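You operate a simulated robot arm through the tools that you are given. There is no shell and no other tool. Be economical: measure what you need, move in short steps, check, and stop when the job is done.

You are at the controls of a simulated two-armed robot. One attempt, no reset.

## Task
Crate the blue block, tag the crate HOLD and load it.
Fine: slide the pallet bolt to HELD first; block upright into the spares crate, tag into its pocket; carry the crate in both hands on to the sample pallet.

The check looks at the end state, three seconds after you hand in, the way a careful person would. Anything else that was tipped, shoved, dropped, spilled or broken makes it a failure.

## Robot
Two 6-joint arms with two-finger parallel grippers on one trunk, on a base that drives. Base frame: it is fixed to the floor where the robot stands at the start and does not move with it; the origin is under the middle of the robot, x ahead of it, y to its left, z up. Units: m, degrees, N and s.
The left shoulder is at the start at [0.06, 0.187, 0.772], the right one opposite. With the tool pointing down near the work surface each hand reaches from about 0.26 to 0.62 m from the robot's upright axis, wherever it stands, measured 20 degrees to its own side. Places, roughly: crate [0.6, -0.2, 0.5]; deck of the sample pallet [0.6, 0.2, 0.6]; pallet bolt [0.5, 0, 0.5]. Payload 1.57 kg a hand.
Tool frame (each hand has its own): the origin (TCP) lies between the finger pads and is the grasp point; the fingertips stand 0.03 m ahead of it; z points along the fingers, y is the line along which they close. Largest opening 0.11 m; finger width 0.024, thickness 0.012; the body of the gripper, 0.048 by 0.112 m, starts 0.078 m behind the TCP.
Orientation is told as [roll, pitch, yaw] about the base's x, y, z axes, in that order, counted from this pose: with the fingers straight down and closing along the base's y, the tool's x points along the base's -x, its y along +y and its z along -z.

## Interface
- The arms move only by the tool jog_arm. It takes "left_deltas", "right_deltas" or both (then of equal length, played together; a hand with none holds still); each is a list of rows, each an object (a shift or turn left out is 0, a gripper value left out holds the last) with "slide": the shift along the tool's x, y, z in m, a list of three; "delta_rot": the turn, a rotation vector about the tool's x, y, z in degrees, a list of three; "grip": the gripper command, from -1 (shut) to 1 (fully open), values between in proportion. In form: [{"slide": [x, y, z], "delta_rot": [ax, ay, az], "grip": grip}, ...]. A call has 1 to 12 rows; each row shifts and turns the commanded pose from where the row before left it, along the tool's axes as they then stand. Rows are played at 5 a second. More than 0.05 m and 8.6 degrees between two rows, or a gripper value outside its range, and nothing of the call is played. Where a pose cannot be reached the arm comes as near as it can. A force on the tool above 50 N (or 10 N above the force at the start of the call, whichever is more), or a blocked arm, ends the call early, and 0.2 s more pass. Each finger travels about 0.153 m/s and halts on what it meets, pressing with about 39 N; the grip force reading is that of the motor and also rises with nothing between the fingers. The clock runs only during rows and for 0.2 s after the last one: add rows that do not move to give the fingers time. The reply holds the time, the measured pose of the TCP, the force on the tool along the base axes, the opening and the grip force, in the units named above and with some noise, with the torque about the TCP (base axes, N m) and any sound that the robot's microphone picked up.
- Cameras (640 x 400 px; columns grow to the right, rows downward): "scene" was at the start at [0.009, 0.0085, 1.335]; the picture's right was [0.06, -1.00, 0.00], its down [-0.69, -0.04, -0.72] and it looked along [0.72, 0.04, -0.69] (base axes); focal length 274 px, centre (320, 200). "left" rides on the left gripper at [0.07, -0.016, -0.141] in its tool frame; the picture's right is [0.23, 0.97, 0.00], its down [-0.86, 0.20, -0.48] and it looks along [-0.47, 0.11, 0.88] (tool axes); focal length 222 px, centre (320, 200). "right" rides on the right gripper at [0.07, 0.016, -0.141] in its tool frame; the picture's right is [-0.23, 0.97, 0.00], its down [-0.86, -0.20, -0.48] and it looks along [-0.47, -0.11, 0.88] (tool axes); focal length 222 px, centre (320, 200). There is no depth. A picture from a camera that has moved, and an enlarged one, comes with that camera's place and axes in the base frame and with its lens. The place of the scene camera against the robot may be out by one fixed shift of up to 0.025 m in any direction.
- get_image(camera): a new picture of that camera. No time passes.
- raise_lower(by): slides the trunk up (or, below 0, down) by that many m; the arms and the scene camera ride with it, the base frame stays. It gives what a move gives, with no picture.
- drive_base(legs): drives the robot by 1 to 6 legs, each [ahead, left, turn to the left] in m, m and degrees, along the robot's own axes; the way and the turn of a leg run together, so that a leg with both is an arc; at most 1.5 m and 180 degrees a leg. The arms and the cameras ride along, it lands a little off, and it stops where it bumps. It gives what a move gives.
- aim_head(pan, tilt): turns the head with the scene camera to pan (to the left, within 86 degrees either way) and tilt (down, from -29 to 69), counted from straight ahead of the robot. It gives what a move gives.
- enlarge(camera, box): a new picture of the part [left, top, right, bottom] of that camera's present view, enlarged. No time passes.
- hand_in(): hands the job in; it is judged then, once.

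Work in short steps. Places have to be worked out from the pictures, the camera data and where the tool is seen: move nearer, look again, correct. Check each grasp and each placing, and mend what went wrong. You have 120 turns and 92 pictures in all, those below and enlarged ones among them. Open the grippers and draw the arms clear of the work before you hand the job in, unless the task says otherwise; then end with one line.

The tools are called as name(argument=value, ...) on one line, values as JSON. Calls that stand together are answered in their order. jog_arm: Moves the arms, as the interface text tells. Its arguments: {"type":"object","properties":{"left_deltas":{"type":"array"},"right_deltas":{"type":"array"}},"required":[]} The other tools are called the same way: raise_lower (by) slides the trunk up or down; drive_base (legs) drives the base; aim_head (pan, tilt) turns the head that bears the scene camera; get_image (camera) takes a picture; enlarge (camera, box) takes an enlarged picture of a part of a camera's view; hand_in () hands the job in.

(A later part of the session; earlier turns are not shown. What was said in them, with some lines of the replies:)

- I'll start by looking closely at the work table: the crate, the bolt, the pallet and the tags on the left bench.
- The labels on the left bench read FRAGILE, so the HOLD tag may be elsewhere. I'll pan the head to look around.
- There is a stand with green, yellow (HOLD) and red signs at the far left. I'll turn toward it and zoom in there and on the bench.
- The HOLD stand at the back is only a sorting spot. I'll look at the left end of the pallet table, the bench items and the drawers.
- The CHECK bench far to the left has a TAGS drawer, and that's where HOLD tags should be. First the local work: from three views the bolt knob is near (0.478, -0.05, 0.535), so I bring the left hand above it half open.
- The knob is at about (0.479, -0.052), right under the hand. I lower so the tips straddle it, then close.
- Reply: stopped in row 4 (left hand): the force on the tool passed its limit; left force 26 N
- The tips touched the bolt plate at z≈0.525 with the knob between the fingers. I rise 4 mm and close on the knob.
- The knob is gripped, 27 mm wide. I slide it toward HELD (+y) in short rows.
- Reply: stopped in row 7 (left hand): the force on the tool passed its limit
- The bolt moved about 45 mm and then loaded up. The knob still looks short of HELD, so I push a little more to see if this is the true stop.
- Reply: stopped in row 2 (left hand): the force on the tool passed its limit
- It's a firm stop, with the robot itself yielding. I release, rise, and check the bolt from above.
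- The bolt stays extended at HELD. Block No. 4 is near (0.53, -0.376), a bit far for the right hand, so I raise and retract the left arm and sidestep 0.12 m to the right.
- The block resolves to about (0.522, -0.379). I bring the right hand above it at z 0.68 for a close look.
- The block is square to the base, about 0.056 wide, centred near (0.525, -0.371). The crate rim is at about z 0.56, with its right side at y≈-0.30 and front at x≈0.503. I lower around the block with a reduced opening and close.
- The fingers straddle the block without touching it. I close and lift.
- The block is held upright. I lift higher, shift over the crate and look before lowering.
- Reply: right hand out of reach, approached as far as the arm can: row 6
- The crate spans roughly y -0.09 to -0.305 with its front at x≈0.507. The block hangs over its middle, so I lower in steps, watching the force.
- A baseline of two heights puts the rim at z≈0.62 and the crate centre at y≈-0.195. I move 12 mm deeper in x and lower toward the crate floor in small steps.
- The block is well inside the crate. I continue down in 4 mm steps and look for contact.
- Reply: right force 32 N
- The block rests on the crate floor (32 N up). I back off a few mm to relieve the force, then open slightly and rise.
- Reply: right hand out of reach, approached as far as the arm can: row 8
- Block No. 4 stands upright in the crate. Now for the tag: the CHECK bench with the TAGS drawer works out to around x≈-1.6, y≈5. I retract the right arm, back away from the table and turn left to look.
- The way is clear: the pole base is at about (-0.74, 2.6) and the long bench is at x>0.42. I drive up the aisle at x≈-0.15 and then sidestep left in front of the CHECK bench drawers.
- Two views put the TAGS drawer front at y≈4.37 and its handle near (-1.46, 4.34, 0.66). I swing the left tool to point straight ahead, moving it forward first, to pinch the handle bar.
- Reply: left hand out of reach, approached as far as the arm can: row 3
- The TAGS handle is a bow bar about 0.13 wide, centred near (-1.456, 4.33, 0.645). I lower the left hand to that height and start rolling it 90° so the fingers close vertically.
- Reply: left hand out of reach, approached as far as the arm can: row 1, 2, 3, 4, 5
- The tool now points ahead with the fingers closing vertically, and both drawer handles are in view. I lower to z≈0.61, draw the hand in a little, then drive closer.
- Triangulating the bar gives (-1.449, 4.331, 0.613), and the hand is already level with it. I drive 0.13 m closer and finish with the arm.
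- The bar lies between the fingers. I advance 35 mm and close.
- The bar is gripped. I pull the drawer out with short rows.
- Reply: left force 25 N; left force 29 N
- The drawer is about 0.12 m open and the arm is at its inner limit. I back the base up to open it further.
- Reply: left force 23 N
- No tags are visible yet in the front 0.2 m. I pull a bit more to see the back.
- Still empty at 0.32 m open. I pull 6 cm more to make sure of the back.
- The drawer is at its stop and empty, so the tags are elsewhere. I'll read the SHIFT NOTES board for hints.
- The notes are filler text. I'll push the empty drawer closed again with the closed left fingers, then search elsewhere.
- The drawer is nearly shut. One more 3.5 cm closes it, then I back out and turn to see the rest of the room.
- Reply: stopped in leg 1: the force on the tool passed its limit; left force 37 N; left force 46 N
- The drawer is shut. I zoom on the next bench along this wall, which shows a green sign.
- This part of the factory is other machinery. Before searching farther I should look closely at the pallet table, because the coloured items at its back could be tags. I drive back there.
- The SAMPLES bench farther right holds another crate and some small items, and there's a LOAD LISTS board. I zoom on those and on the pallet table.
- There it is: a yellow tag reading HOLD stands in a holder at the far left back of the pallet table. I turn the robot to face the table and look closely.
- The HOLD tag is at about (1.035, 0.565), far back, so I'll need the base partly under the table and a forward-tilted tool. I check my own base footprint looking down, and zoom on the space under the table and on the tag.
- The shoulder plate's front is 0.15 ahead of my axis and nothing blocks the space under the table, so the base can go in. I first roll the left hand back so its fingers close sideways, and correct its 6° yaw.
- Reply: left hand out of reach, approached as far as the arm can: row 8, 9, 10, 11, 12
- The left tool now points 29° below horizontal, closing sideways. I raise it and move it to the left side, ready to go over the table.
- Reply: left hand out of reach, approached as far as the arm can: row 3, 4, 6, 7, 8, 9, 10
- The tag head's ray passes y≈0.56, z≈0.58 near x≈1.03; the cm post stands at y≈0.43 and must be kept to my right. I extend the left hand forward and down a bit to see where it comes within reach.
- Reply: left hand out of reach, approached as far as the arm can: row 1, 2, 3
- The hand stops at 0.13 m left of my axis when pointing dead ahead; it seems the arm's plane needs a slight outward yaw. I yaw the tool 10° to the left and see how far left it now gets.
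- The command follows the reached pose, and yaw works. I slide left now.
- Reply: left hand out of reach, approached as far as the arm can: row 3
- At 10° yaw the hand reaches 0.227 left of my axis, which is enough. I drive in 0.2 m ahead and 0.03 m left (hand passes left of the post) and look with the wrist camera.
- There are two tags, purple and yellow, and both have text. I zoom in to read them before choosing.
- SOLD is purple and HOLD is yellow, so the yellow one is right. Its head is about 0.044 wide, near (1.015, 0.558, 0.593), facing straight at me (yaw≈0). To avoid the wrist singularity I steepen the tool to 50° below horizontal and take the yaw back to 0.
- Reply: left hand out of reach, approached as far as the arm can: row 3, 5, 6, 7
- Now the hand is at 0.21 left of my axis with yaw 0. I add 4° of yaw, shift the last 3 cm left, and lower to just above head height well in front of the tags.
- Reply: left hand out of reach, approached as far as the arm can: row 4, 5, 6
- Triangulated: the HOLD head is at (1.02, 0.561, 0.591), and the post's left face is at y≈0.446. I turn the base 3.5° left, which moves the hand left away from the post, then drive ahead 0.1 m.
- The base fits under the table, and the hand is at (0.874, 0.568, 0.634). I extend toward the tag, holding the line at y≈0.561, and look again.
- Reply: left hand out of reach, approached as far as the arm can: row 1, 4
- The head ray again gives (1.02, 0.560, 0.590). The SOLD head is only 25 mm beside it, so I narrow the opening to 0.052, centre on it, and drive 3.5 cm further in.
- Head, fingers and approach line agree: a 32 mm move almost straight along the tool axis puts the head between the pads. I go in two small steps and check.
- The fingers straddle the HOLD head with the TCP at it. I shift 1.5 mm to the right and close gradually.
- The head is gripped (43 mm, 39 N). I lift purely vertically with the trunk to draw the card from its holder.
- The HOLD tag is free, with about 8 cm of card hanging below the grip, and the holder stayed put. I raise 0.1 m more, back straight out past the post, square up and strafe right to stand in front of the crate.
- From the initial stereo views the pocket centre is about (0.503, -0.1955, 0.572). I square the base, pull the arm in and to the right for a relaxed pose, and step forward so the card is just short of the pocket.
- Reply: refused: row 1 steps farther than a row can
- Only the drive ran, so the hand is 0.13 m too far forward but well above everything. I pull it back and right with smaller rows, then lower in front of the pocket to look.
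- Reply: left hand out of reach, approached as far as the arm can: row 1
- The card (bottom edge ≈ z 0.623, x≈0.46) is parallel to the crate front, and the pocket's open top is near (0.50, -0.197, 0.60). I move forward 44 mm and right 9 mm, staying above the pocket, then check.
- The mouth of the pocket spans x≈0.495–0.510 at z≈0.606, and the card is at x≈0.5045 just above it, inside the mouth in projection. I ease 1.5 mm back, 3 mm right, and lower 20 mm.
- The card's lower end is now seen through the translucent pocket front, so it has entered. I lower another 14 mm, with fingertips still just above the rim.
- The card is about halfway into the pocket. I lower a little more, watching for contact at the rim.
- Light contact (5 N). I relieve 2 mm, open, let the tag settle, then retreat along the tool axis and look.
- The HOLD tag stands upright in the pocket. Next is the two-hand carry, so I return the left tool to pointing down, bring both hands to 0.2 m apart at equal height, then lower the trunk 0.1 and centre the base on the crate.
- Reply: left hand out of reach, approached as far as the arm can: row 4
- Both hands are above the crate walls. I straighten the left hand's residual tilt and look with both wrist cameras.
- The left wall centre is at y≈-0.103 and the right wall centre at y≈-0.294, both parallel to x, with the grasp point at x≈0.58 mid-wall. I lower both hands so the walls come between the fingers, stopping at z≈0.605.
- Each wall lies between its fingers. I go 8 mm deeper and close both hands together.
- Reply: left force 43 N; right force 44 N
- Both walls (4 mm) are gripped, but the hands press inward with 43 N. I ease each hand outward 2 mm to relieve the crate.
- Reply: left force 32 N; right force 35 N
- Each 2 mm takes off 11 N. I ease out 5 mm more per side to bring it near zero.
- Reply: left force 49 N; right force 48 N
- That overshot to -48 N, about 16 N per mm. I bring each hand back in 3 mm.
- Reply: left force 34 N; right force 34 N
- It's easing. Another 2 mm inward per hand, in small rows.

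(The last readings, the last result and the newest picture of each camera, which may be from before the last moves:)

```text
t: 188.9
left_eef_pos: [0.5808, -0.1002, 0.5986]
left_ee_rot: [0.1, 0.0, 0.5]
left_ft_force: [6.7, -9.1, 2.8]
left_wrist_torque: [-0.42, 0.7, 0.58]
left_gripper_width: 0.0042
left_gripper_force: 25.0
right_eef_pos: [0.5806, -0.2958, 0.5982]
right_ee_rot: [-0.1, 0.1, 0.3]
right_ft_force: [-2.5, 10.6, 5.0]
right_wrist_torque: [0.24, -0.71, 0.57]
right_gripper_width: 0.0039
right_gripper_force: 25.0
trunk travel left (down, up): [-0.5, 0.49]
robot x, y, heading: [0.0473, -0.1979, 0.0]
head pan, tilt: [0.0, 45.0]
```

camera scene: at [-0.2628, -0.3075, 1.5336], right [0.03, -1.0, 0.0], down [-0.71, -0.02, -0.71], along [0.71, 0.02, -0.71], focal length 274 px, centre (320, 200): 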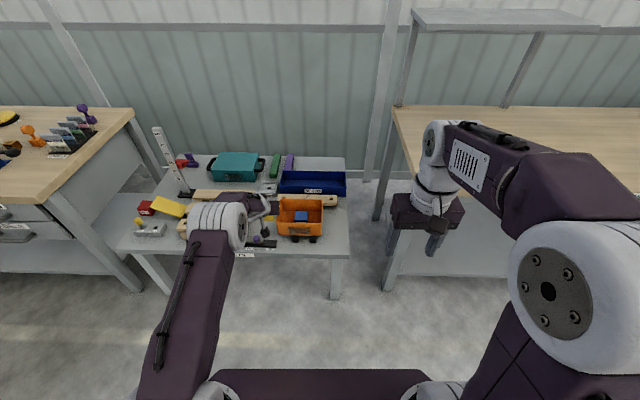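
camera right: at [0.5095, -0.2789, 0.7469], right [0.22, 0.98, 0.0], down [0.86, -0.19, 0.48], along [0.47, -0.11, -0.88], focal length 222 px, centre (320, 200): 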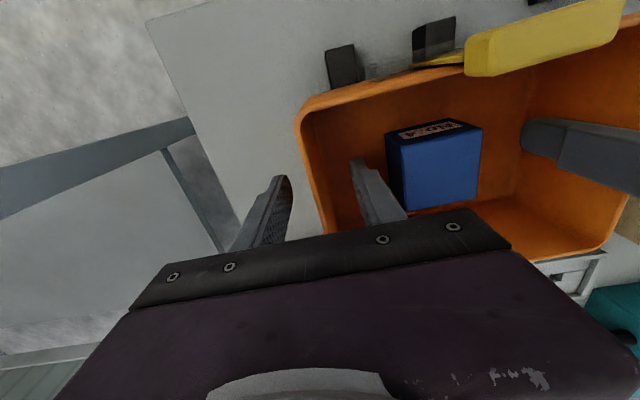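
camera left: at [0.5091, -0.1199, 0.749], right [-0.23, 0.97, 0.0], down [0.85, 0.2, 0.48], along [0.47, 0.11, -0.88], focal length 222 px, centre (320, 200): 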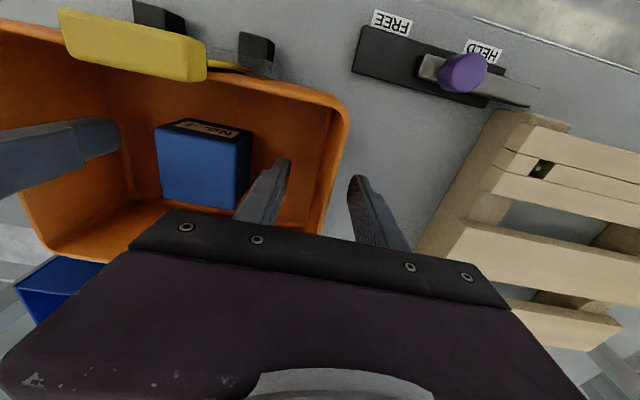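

Side load is down to 10 N. I lift the crate 0.15 m with the trunk and check the view.

raise_lower(by=0.15)

get_image(camera="scene")

```text
t: 190.6
left_eef_pos: [0.5807, -0.1005, 0.7482]
left_ee_rot: [0.2, -0.1, 0.4]
left_ft_force: [6.1, 10.5, -1.2]
left_wrist_torque: [-0.36, -0.33, 0.55]
left_gripper_width: 0.004
left_gripper_force: 25.0
right_eef_pos: [0.581, -0.2967, 0.747]
right_ee_rot: [0.0, 0.3, 0.2]
right_ft_force: [-5.9, -11.1, -3.1]
right_wrist_torque: [0.29, 0.36, 0.62]
right_gripper_width: 0.0041
right_gripper_force: 24.8
trunk travel left (down, up): [-0.65, 0.34]
robot x, y, heading: [0.047, -0.1954, 0.1]
head pan, tilt: [0.0, 45.0]
```

```text
9 pictures are left
camera scene: at [0.0576, -0.1911, 1.5835], right [0.01, -1.0, 0.0], down [-0.71, 0.0, -0.71], along [0.71, 0.0, -0.71], focal length 274 px, centre (320, 200)
```

scene: 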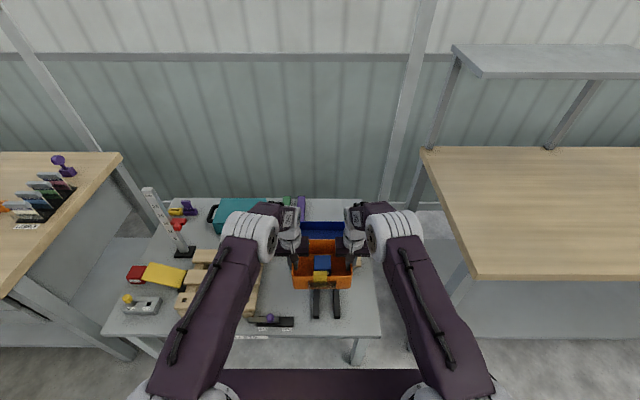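

The crate is level, lifted clear of its two fixed rails, with tag and block in place. The pallet deck centre works out to about (0.595, 0.19), so I drive 0.388 m left and 0.015 m ahead, then look.

drive_base(legs=[[0, 0.388, 0], [0.015, 0, 0]])

get_image(camera="right")

get_image(camera="left")

```text
t: 193.4
left_eef_pos: [0.5933, 0.2857, 0.7475]
left_ee_rot: [0.3, -0.1, 0.1]
left_ft_force: [5.8, 28.6, -0.9]
left_wrist_torque: [-0.44, -0.01, 0.56]
left_gripper_width: 0.004
left_gripper_force: 24.4
right_eef_pos: [0.5918, 0.0894, 0.7483]
right_ee_rot: [-0.1, 0.1, 0.2]
right_ft_force: [-6.3, -28.1, -3.5]
right_wrist_torque: [0.27, 0.05, 0.56]
right_gripper_width: 0.0041
right_gripper_force: 24.5
trunk travel left (down, up): [-0.65, 0.34]
robot x, y, heading: [0.0604, 0.1888, 0.2]
head pan, tilt: [0.0, 45.0]
```

```text
8 pictures are left
camera right: at [0.5216, 0.1046, 0.8892], right [0.22, 0.97, 0.0], down [0.86, -0.2, 0.48], along [0.46, -0.11, -0.88], focal length 222 px, centre (320, 200)
```

right: 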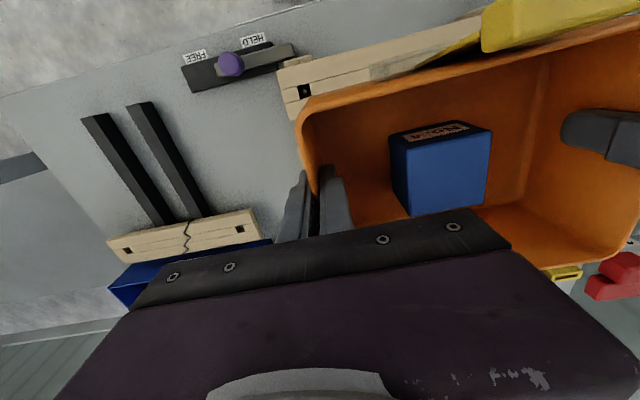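

```text
7 pictures are left
camera left: at [0.5229, 0.2686, 0.8912], right [-0.23, 0.97, 0.0], down [0.85, 0.2, 0.48], along [0.47, 0.11, -0.88], focal length 222 px, centre (320, 200)
```

left: 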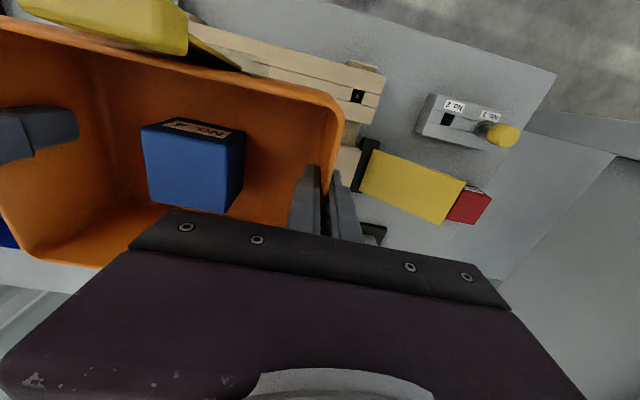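

The front slat spans y≈0.058–0.345 (centre 0.20) and starts at x≈0.4975, so the crate wants about 13 mm left and 13 mm ahead. I correct that and lower most of the way with the trunk.

drive_base(legs=[[0.013, 0.013, 0]])

raise_lower(by=-0.065)

get_image(camera="right")

```text
t: 194.2
left_eef_pos: [0.6055, 0.2979, 0.7497]
left_ee_rot: [0.2, -0.1, 0.2]
left_ft_force: [4.7, 1.5, -3.0]
left_wrist_torque: [-0.33, 0.16, 0.48]
left_gripper_width: 0.0038
left_gripper_force: 24.6
right_eef_pos: [0.6056, 0.1001, 0.7474]
right_ee_rot: [-0.1, 0.2, 0.2]
right_ft_force: [-5.5, -1.4, -0.9]
right_wrist_torque: [0.58, -0.12, 0.45]
right_gripper_width: 0.0041
right_gripper_force: 24.6
trunk travel left (down, up): [-0.65, 0.34]
robot x, y, heading: [0.0746, 0.2051, -0.1]
head pan, tilt: [0.0, 45.0]
```

```text
t: 195.2
left_eef_pos: [0.6078, 0.2986, 0.6839]
left_ee_rot: [0.2, 0.0, 0.3]
left_ft_force: [3.8, 0.7, -4.3]
left_wrist_torque: [-0.3, 0.22, 0.36]
left_gripper_width: 0.0038
left_gripper_force: 25.1
right_eef_pos: [0.6056, 0.1016, 0.6823]
right_ee_rot: [-0.2, 0.3, 0.2]
right_ft_force: [-4.2, -1.6, 0.4]
right_wrist_torque: [0.76, -0.2, 0.33]
right_gripper_width: 0.0037
right_gripper_force: 24.8
trunk travel left (down, up): [-0.585, 0.405]
robot x, y, heading: [0.0722, 0.2069, 0.2]
head pan, tilt: [0.0, 45.0]
```

```text
6 pictures are left
camera right: at [0.5353, 0.1179, 0.8234], right [0.22, 0.97, 0.0], down [0.86, -0.2, 0.47], along [0.46, -0.11, -0.88], focal length 222 px, centre (320, 200)
```

right: 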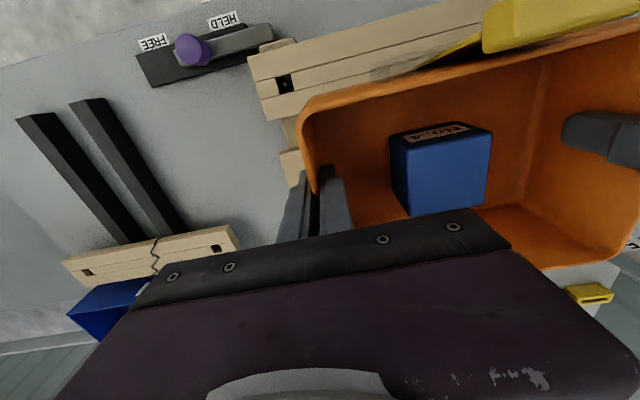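

The crate hangs centred over the deck. I lower in 8 mm trunk steps until contact shows.

raise_lower(by=-0.008)

raise_lower(by=-0.006)

```text
t: 195.8
left_eef_pos: [0.6078, 0.2985, 0.675]
left_ee_rot: [0.2, -0.1, 0.2]
left_ft_force: [3.7, 1.7, -4.8]
left_wrist_torque: [-0.28, -0.14, 0.36]
left_gripper_width: 0.0038
left_gripper_force: 24.8
right_eef_pos: [0.6063, 0.1013, 0.6744]
right_ee_rot: [-0.2, 0.4, 0.2]
right_ft_force: [-3.3, -0.6, 0.5]
right_wrist_torque: [0.78, 0.18, 0.31]
right_gripper_width: 0.0038
right_gripper_force: 24.3
trunk travel left (down, up): [-0.577, 0.413]
robot x, y, heading: [0.0718, 0.2056, -0.1]
head pan, tilt: [0.0, 45.0]
```

```text
t: 196.4
left_eef_pos: [0.6073, 0.2985, 0.6698]
left_ee_rot: [0.1, -0.1, 0.2]
left_ft_force: [4.2, 0.5, -5.1]
left_wrist_torque: [-0.29, -0.28, 0.42]
left_gripper_width: 0.0041
left_gripper_force: 24.6
right_eef_pos: [0.6053, 0.1012, 0.6673]
right_ee_rot: [-0.1, 0.2, 0.2]
right_ft_force: [-4.6, 0.2, 0.4]
right_wrist_torque: [0.71, 0.3, 0.3]
right_gripper_width: 0.0039
right_gripper_force: 24.8
trunk travel left (down, up): [-0.571, 0.419]
robot x, y, heading: [0.0703, 0.2031, -0.1]
head pan, tilt: [0.0, 45.0]
```

No contact yet; I continue down in small steps.

raise_lower(by=-0.006)

raise_lower(by=-0.005)

```text
t: 196.9
left_eef_pos: [0.6069, 0.2983, 0.6625]
left_ee_rot: [0.2, 0.0, 0.2]
left_ft_force: [4.0, 1.3, -4.2]
left_wrist_torque: [-0.29, -0.32, 0.43]
left_gripper_width: 0.0039
left_gripper_force: 24.4
right_eef_pos: [0.6049, 0.1021, 0.6632]
right_ee_rot: [0.0, 0.3, 0.2]
right_ft_force: [-5.0, -0.8, 0.2]
right_wrist_torque: [0.74, 0.32, 0.34]
right_gripper_width: 0.004
right_gripper_force: 25.2
trunk travel left (down, up): [-0.565, 0.425]
robot x, y, heading: [0.0733, 0.2062, 0.2]
head pan, tilt: [0.0, 45.0]
```

```text
t: 197.4
left_eef_pos: [0.6073, 0.2978, 0.6585]
left_ee_rot: [0.3, 0.0, 0.2]
left_ft_force: [4.4, 0.9, -4.8]
left_wrist_torque: [-0.29, -0.25, 0.48]
left_gripper_width: 0.0038
left_gripper_force: 24.5
right_eef_pos: [0.605, 0.1018, 0.6568]
right_ee_rot: [0.0, 0.2, 0.2]
right_ft_force: [-4.6, -0.5, -0.2]
right_wrist_torque: [0.73, 0.25, 0.36]
right_gripper_width: 0.0038
right_gripper_force: 25.5
trunk travel left (down, up): [-0.56, 0.43]
robot x, y, heading: [0.074, 0.2054, 0.2]
head pan, tilt: [0.0, 45.0]
```

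raise_lower(by=-0.006)

raise_lower(by=-0.005)

get_image(camera="scene")

```text
t: 198.0
left_eef_pos: [0.6071, 0.2982, 0.6517]
left_ee_rot: [0.2, 0.0, 0.2]
left_ft_force: [4.9, -0.4, -4.9]
left_wrist_torque: [-0.35, -0.13, 0.43]
left_gripper_width: 0.0039
left_gripper_force: 24.8
right_eef_pos: [0.6052, 0.1007, 0.6512]
right_ee_rot: [-0.1, 0.2, 0.2]
right_ft_force: [-3.9, -1.1, -0.1]
right_wrist_torque: [0.7, 0.18, 0.41]
right_gripper_width: 0.0042
right_gripper_force: 24.5
trunk travel left (down, up): [-0.554, 0.436]
robot x, y, heading: [0.0727, 0.2055, 0.0]
head pan, tilt: [0.0, 45.0]
```

```text
t: 198.5
left_eef_pos: [0.606, 0.299, 0.6481]
left_ee_rot: [0.3, 0.0, 0.2]
left_ft_force: [4.8, 1.0, -4.3]
left_wrist_torque: [-0.34, -0.08, 0.48]
left_gripper_width: 0.0038
left_gripper_force: 25.1
right_eef_pos: [0.6049, 0.1019, 0.6463]
right_ee_rot: [-0.1, 0.2, 0.2]
right_ft_force: [-4.0, -0.6, -0.6]
right_wrist_torque: [0.67, 0.08, 0.42]
right_gripper_width: 0.0038
right_gripper_force: 24.3
trunk travel left (down, up): [-0.549, 0.441]
robot x, y, heading: [0.0757, 0.2052, 0.2]
head pan, tilt: [0.0, 45.0]
```

```text
5 pictures are left
camera scene: at [0.0831, 0.2099, 1.4825], right [0.0, -1.0, 0.0], down [-0.71, 0.0, -0.71], along [0.71, 0.0, -0.71], focal length 274 px, centre (320, 200)
```

scene: 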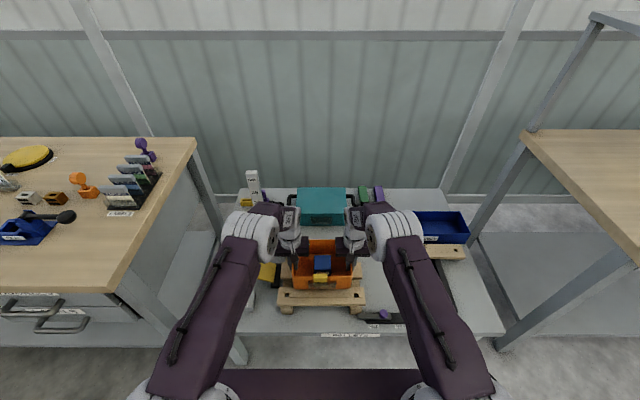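

Position still tracks the trunk exactly, so there's no contact yet. I keep stepping.

raise_lower(by=-0.005)

raise_lower(by=-0.005)

```text
t: 199.1
left_eef_pos: [0.6078, 0.2974, 0.6414]
left_ee_rot: [0.2, 0.0, 0.1]
left_ft_force: [4.7, 1.0, -4.4]
left_wrist_torque: [-0.32, -0.02, 0.48]
left_gripper_width: 0.0041
left_gripper_force: 24.7
right_eef_pos: [0.6061, 0.1012, 0.6422]
right_ee_rot: [-0.1, 0.3, 0.3]
right_ft_force: [-4.2, 0.6, -0.6]
right_wrist_torque: [0.64, 0.06, 0.41]
right_gripper_width: 0.004
right_gripper_force: 24.9
trunk travel left (down, up): [-0.544, 0.446]
robot x, y, heading: [0.0741, 0.2069, 0.2]
head pan, tilt: [0.0, 45.0]
```

```text
t: 199.6
left_eef_pos: [0.6076, 0.2962, 0.6366]
left_ee_rot: [0.2, -0.1, 0.2]
left_ft_force: [4.0, 1.1, -3.9]
left_wrist_torque: [-0.41, 0.03, 0.45]
left_gripper_width: 0.004
left_gripper_force: 24.9
right_eef_pos: [0.6051, 0.103, 0.6364]
right_ee_rot: [-0.1, 0.2, 0.2]
right_ft_force: [-5.4, -0.7, 0.4]
right_wrist_torque: [0.58, -0.02, 0.41]
right_gripper_width: 0.0042
right_gripper_force: 25.0
trunk travel left (down, up): [-0.539, 0.451]
robot x, y, heading: [0.0746, 0.205, 0.1]
head pan, tilt: [0.0, 45.0]
```

Still free. I take further small steps.

raise_lower(by=-0.005)

raise_lower(by=-0.004)

enlarge(camera="scene", box=[250, 230, 400, 330])

```text
t: 200.2
left_eef_pos: [0.6067, 0.2983, 0.6364]
left_ee_rot: [0.1, -0.5, 0.1]
left_ft_force: [6.4, 4.8, 17.8]
left_wrist_torque: [-0.51, -0.03, 0.58]
left_gripper_width: 0.0039
left_gripper_force: 25.0
right_eef_pos: [0.6051, 0.1024, 0.6355]
right_ee_rot: [0.0, -0.4, 0.2]
right_ft_force: [0.9, -5.5, 19.0]
right_wrist_torque: [0.35, 0.02, 0.55]
right_gripper_width: 0.0041
right_gripper_force: 24.5
trunk travel left (down, up): [-0.534, 0.456]
robot x, y, heading: [0.0716, 0.2058, 0.2]
head pan, tilt: [0.0, 45.0]
```

```text
t: 200.7
left_eef_pos: [0.6043, 0.2982, 0.6293]
left_ee_rot: [0.3, -0.2, 0.1]
left_ft_force: [2.5, 5.2, 18.2]
left_wrist_torque: [-0.82, -0.11, 0.28]
left_gripper_width: 0.0039
left_gripper_force: 24.8
right_eef_pos: [0.6032, 0.1029, 0.6309]
right_ee_rot: [-0.2, -0.1, 0.1]
right_ft_force: [2.9, -3.9, 17.9]
right_wrist_torque: [0.63, -0.2, 0.3]
right_gripper_width: 0.0039
right_gripper_force: 24.6
trunk travel left (down, up): [-0.53, 0.46]
robot x, y, heading: [0.0714, 0.2042, 0.1]
head pan, tilt: [0.0, 45.0]
```

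```text
4.00 times, centred on (325, 280) of scene
camera zoom: at [0.0779, 0.21, 1.4637], right [0.0, -1.0, 0.0], down [-0.7, 0.0, -0.71], along [0.71, 0.0, -0.7], focal length 1096 px, centre (300, -120)
```

zoom: 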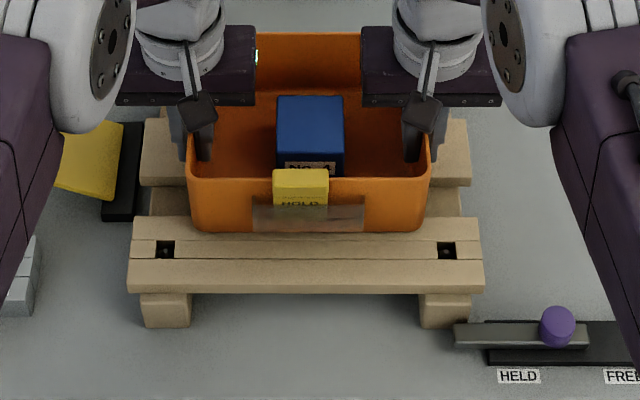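

The crate is sitting on the deck (about 18 N up on each hand), centred and level. I relieve 3 mm with the trunk and open both hands together, then rise straight up.

raise_lower(by=0.003)

jog_arm(left_deltas=[{"grip": -0.6}, {"grip": -0.3}, {"grip": -0.1}, {}, {"slide": [0, 0, -0.02]}, {"slide": [0, 0, -0.04]}, {"slide": [0, 0, -0.04]}, {"slide": [0, 0, -0.04]}], right_deltas=[{"grip": -0.6}, {"grip": -0.3}, {"grip": -0.1}, {}, {"slide": [0, 0, -0.02]}, {"slide": [0, 0, -0.04]}, {"slide": [0, 0, -0.04]}, {"slide": [0, 0, -0.04]}])

enlarge(camera="scene", box=[240, 210, 430, 340])

```text
t: 201.2
left_eef_pos: [0.6048, 0.2973, 0.6303]
left_ee_rot: [0.2, 0.1, 0.2]
left_ft_force: [-0.1, 2.4, 3.1]
left_wrist_torque: [-0.83, 0.02, 0.13]
left_gripper_width: 0.0039
left_gripper_force: 24.6
right_eef_pos: [0.6049, 0.1021, 0.6309]
right_ee_rot: [-0.3, 0.2, 0.2]
right_ft_force: [1.8, -2.3, 3.2]
right_wrist_torque: [0.68, -0.76, 0.17]
right_gripper_width: 0.0038
right_gripper_force: 24.7
trunk travel left (down, up): [-0.533, 0.457]
robot x, y, heading: [0.0735, 0.2034, 0.2]
head pan, tilt: [0.0, 45.0]
```

```text
t: 203.0
left_eef_pos: [0.6052, 0.2962, 0.7726]
left_ee_rot: [0.1, -0.1, 0.2]
left_ft_force: [0.9, -0.6, -0.5]
left_wrist_torque: [-0.01, 0.0, -0.01]
left_gripper_width: 0.0499
left_gripper_force: 0.1
right_eef_pos: [0.6058, 0.1052, 0.7715]
right_ee_rot: [-0.2, 0.3, 0.1]
right_ft_force: [0.0, 0.1, -0.4]
right_wrist_torque: [-0.02, -0.01, 0.01]
right_gripper_width: 0.0493
right_gripper_force: 0.0
trunk travel left (down, up): [-0.533, 0.457]
robot x, y, heading: [0.072, 0.2044, 0.2]
head pan, tilt: [0.0, 45.0]
```

```text
3.08 times, centred on (335, 275) of scene
camera zoom: at [0.081, 0.2099, 1.4665], right [0.0, -1.0, 0.0], down [-0.71, 0.0, -0.71], along [0.71, 0.0, -0.71], focal length 843 px, centre (274, -31)
```

zoom: 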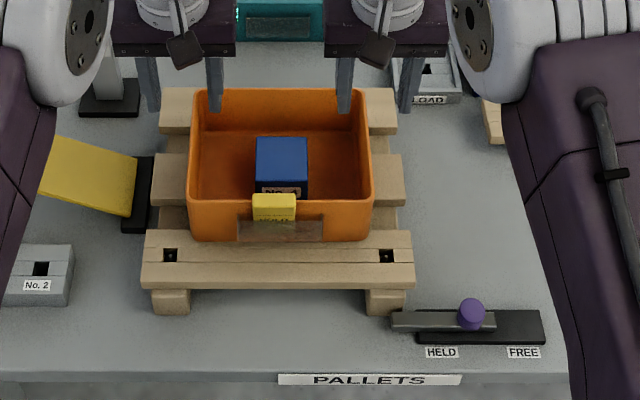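

Everything looks right: the crate is centred on the pallet, block upright, tag in the pocket. The bolt knob looks a little short of the HELD end, so I want to confirm it's at its stop by nudging it with closed right fingers. I move there first.

jog_arm(right_deltas=[{"slide": [0.031, -0.037, 0], "grip": -1}, {"slide": [0.031, -0.04, 0]}, {"slide": [0.031, -0.04, 0]}, {"slide": [0.032, -0.038, 0]}, {"slide": [0, 0, 0.045]}, {"slide": [0, 0, 0.045]}, {"slide": [0, 0, 0.045]}, {"slide": [0, 0, 0.045]}, {"slide": [0, 0, 0.03]}, {}])

get_image(camera="right")

```text
refused: row 2 steps farther than a row can; nothing moved
```

```text
2 pictures are left
camera right: at [0.5349, 0.121, 0.9128], right [0.22, 0.97, 0.0], down [0.86, -0.2, 0.48], along [0.46, -0.11, -0.88], focal length 222 px, centre (320, 200)
```

right: 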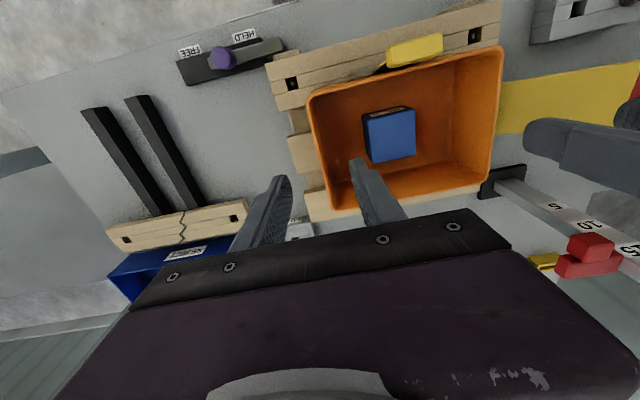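

The rows were slightly too long. I resend them shorter: sideways first at height, then down to just above the plate, right of the knob.

jog_arm(right_deltas=[{"slide": [0.025, -0.031, 0], "grip": -1}, {"slide": [0.025, -0.031, 0]}, {"slide": [0.025, -0.031, 0]}, {"slide": [0.025, -0.031, 0]}, {"slide": [0.025, -0.031, 0]}, {"slide": [0, 0, 0.045]}, {"slide": [0, 0, 0.045]}, {"slide": [0, 0, 0.045]}, {"slide": [0, 0, 0.045]}, {"slide": [0, 0, 0.03]}, {}])

```text
t: 205.4
left_eef_pos: [0.606, 0.2978, 0.7721]
left_ee_rot: [0.3, -0.1, 0.3]
left_ft_force: [-0.4, -0.2, -0.2]
left_wrist_torque: [0.0, -0.01, 0.0]
left_gripper_width: 0.0495
left_gripper_force: 0.0
right_eef_pos: [0.4808, -0.0529, 0.5622]
right_ee_rot: [-0.2, 0.2, 0.2]
right_ft_force: [0.0, 0.6, -0.3]
right_wrist_torque: [0.0, 0.04, 0.0]
right_gripper_width: 0.0001
right_gripper_force: 21.0
trunk travel left (down, up): [-0.533, 0.457]
robot x, y, heading: [0.0796, 0.2022, 0.1]
head pan, tilt: [0.0, 45.0]
```

The fingers are at y -0.053, right of the knob (contact expected near -0.033). I push gently toward HELD.

jog_arm(right_deltas=[{"slide": [0, 0.006, 0.002]}, {"slide": [0, 0.006, 0.001]}, {"slide": [0, 0.004, 0]}, {"slide": [0, 0.004, 0]}, {"slide": [0, 0.004, 0]}, {"slide": [0, 0.003, 0]}, {"slide": [0, 0.003, 0]}, {"slide": [0, 0.003, 0]}, {"slide": [0, 0.003, 0]}])

```text
t: 207.0
left_eef_pos: [0.6073, 0.2929, 0.7716]
left_ee_rot: [0.3, 0.0, -0.1]
left_ft_force: [0.3, -0.8, 0.8]
left_wrist_torque: [-0.01, 0.03, 0.01]
left_gripper_width: 0.0498
left_gripper_force: 0.0
right_eef_pos: [0.4795, -0.0312, 0.5592]
right_ee_rot: [-0.1, 0.1, -0.3]
right_ft_force: [-1.6, -26.8, -5.5]
right_wrist_torque: [-0.9, 0.01, 0.04]
right_gripper_width: 0.0
right_gripper_force: 20.6
trunk travel left (down, up): [-0.533, 0.457]
robot x, y, heading: [0.0724, 0.2008, 0.0]
head pan, tilt: [0.0, 45.0]
stopped in row 7 (right hand): the force on the tool passed its limit (the readings are from after the stop); the commanded pose is now the measured one
```

It stops firmly at the same place, so the bolt is at its HELD end stop. I back off, raise both hands clear and back the base away.

jog_arm(right_deltas=[{"slide": [0, -0.01, 0]}, {"slide": [0, -0.005, -0.03]}, {"slide": [0, 0, -0.045]}, {"slide": [0, 0, -0.045]}, {"slide": [0, 0, -0.045]}, {"slide": [0, 0, -0.045], "grip": 0.8}, {"slide": [0.03, 0, -0.03]}], left_deltas=[{"slide": [0, 0, -0.03]}, {"slide": [0, 0, -0.03]}, {"slide": [0, 0, -0.03]}, {"slide": [0.03, 0, 0]}, {"slide": [0.04, 0, 0]}, {"slide": [0.04, 0, 0], "grip": 0.8}, {}])

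drive_base(legs=[[-0.4, 0, 0]])

enlarge(camera="scene", box=[180, 60, 480, 240])

```text
t: 208.6
left_eef_pos: [0.4965, 0.2932, 0.8649]
left_ee_rot: [0.2, -0.1, 0.0]
left_ft_force: [0.2, -0.5, 0.5]
left_wrist_torque: [-0.02, 0.02, -0.02]
left_gripper_width: 0.0992
left_gripper_force: 0.1
right_eef_pos: [0.4517, -0.0421, 0.7982]
right_ee_rot: [-0.2, 0.1, -0.1]
right_ft_force: [0.3, 1.0, 0.1]
right_wrist_torque: [0.0, -0.03, 0.01]
right_gripper_width: 0.099
right_gripper_force: 0.0
trunk travel left (down, up): [-0.533, 0.457]
robot x, y, heading: [0.0731, 0.206, 0.0]
head pan, tilt: [0.0, 45.0]
```

```text
t: 211.1
left_eef_pos: [0.0922, 0.294, 0.8626]
left_ee_rot: [0.2, -0.1, 0.4]
left_ft_force: [0.4, -0.4, 0.5]
left_wrist_torque: [-0.01, -0.01, -0.03]
left_gripper_width: 0.0992
left_gripper_force: 0.0
right_eef_pos: [0.0482, -0.0408, 0.797]
right_ee_rot: [-0.2, 0.1, 0.0]
right_ft_force: [0.0, 0.1, 0.4]
right_wrist_torque: [0.0, -0.02, 0.01]
right_gripper_width: 0.0989
right_gripper_force: 0.0
trunk travel left (down, up): [-0.533, 0.457]
robot x, y, heading: [-0.3331, 0.2048, 0.3]
head pan, tilt: [0.0, 45.0]
```

```text
2.13 times, centred on (330, 150) of scene
camera zoom: at [-0.3229, 0.2084, 1.4666], right [0.0, -1.0, 0.0], down [-0.71, 0.0, -0.71], along [0.71, 0.0, -0.71], focal length 584 px, centre (299, 307)
```

zoom: 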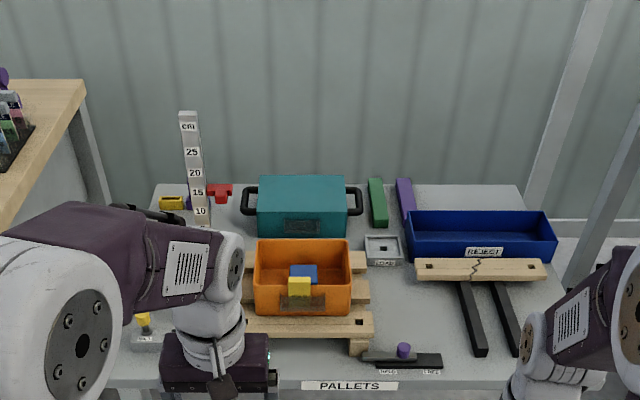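

The final view shows the crate level on the pallet with the blue block and HOLD tag in place. The bolt is at HELD, the other items are undisturbed, and both hands are open and clear. I hand in.

hand_in()

```text
The job is handed in.
```

The blue block stands upright in the spares crate, the HOLD tag is in its pocket, the pallet bolt is at its HELD stop, and the crate sits level on the sample pallet.
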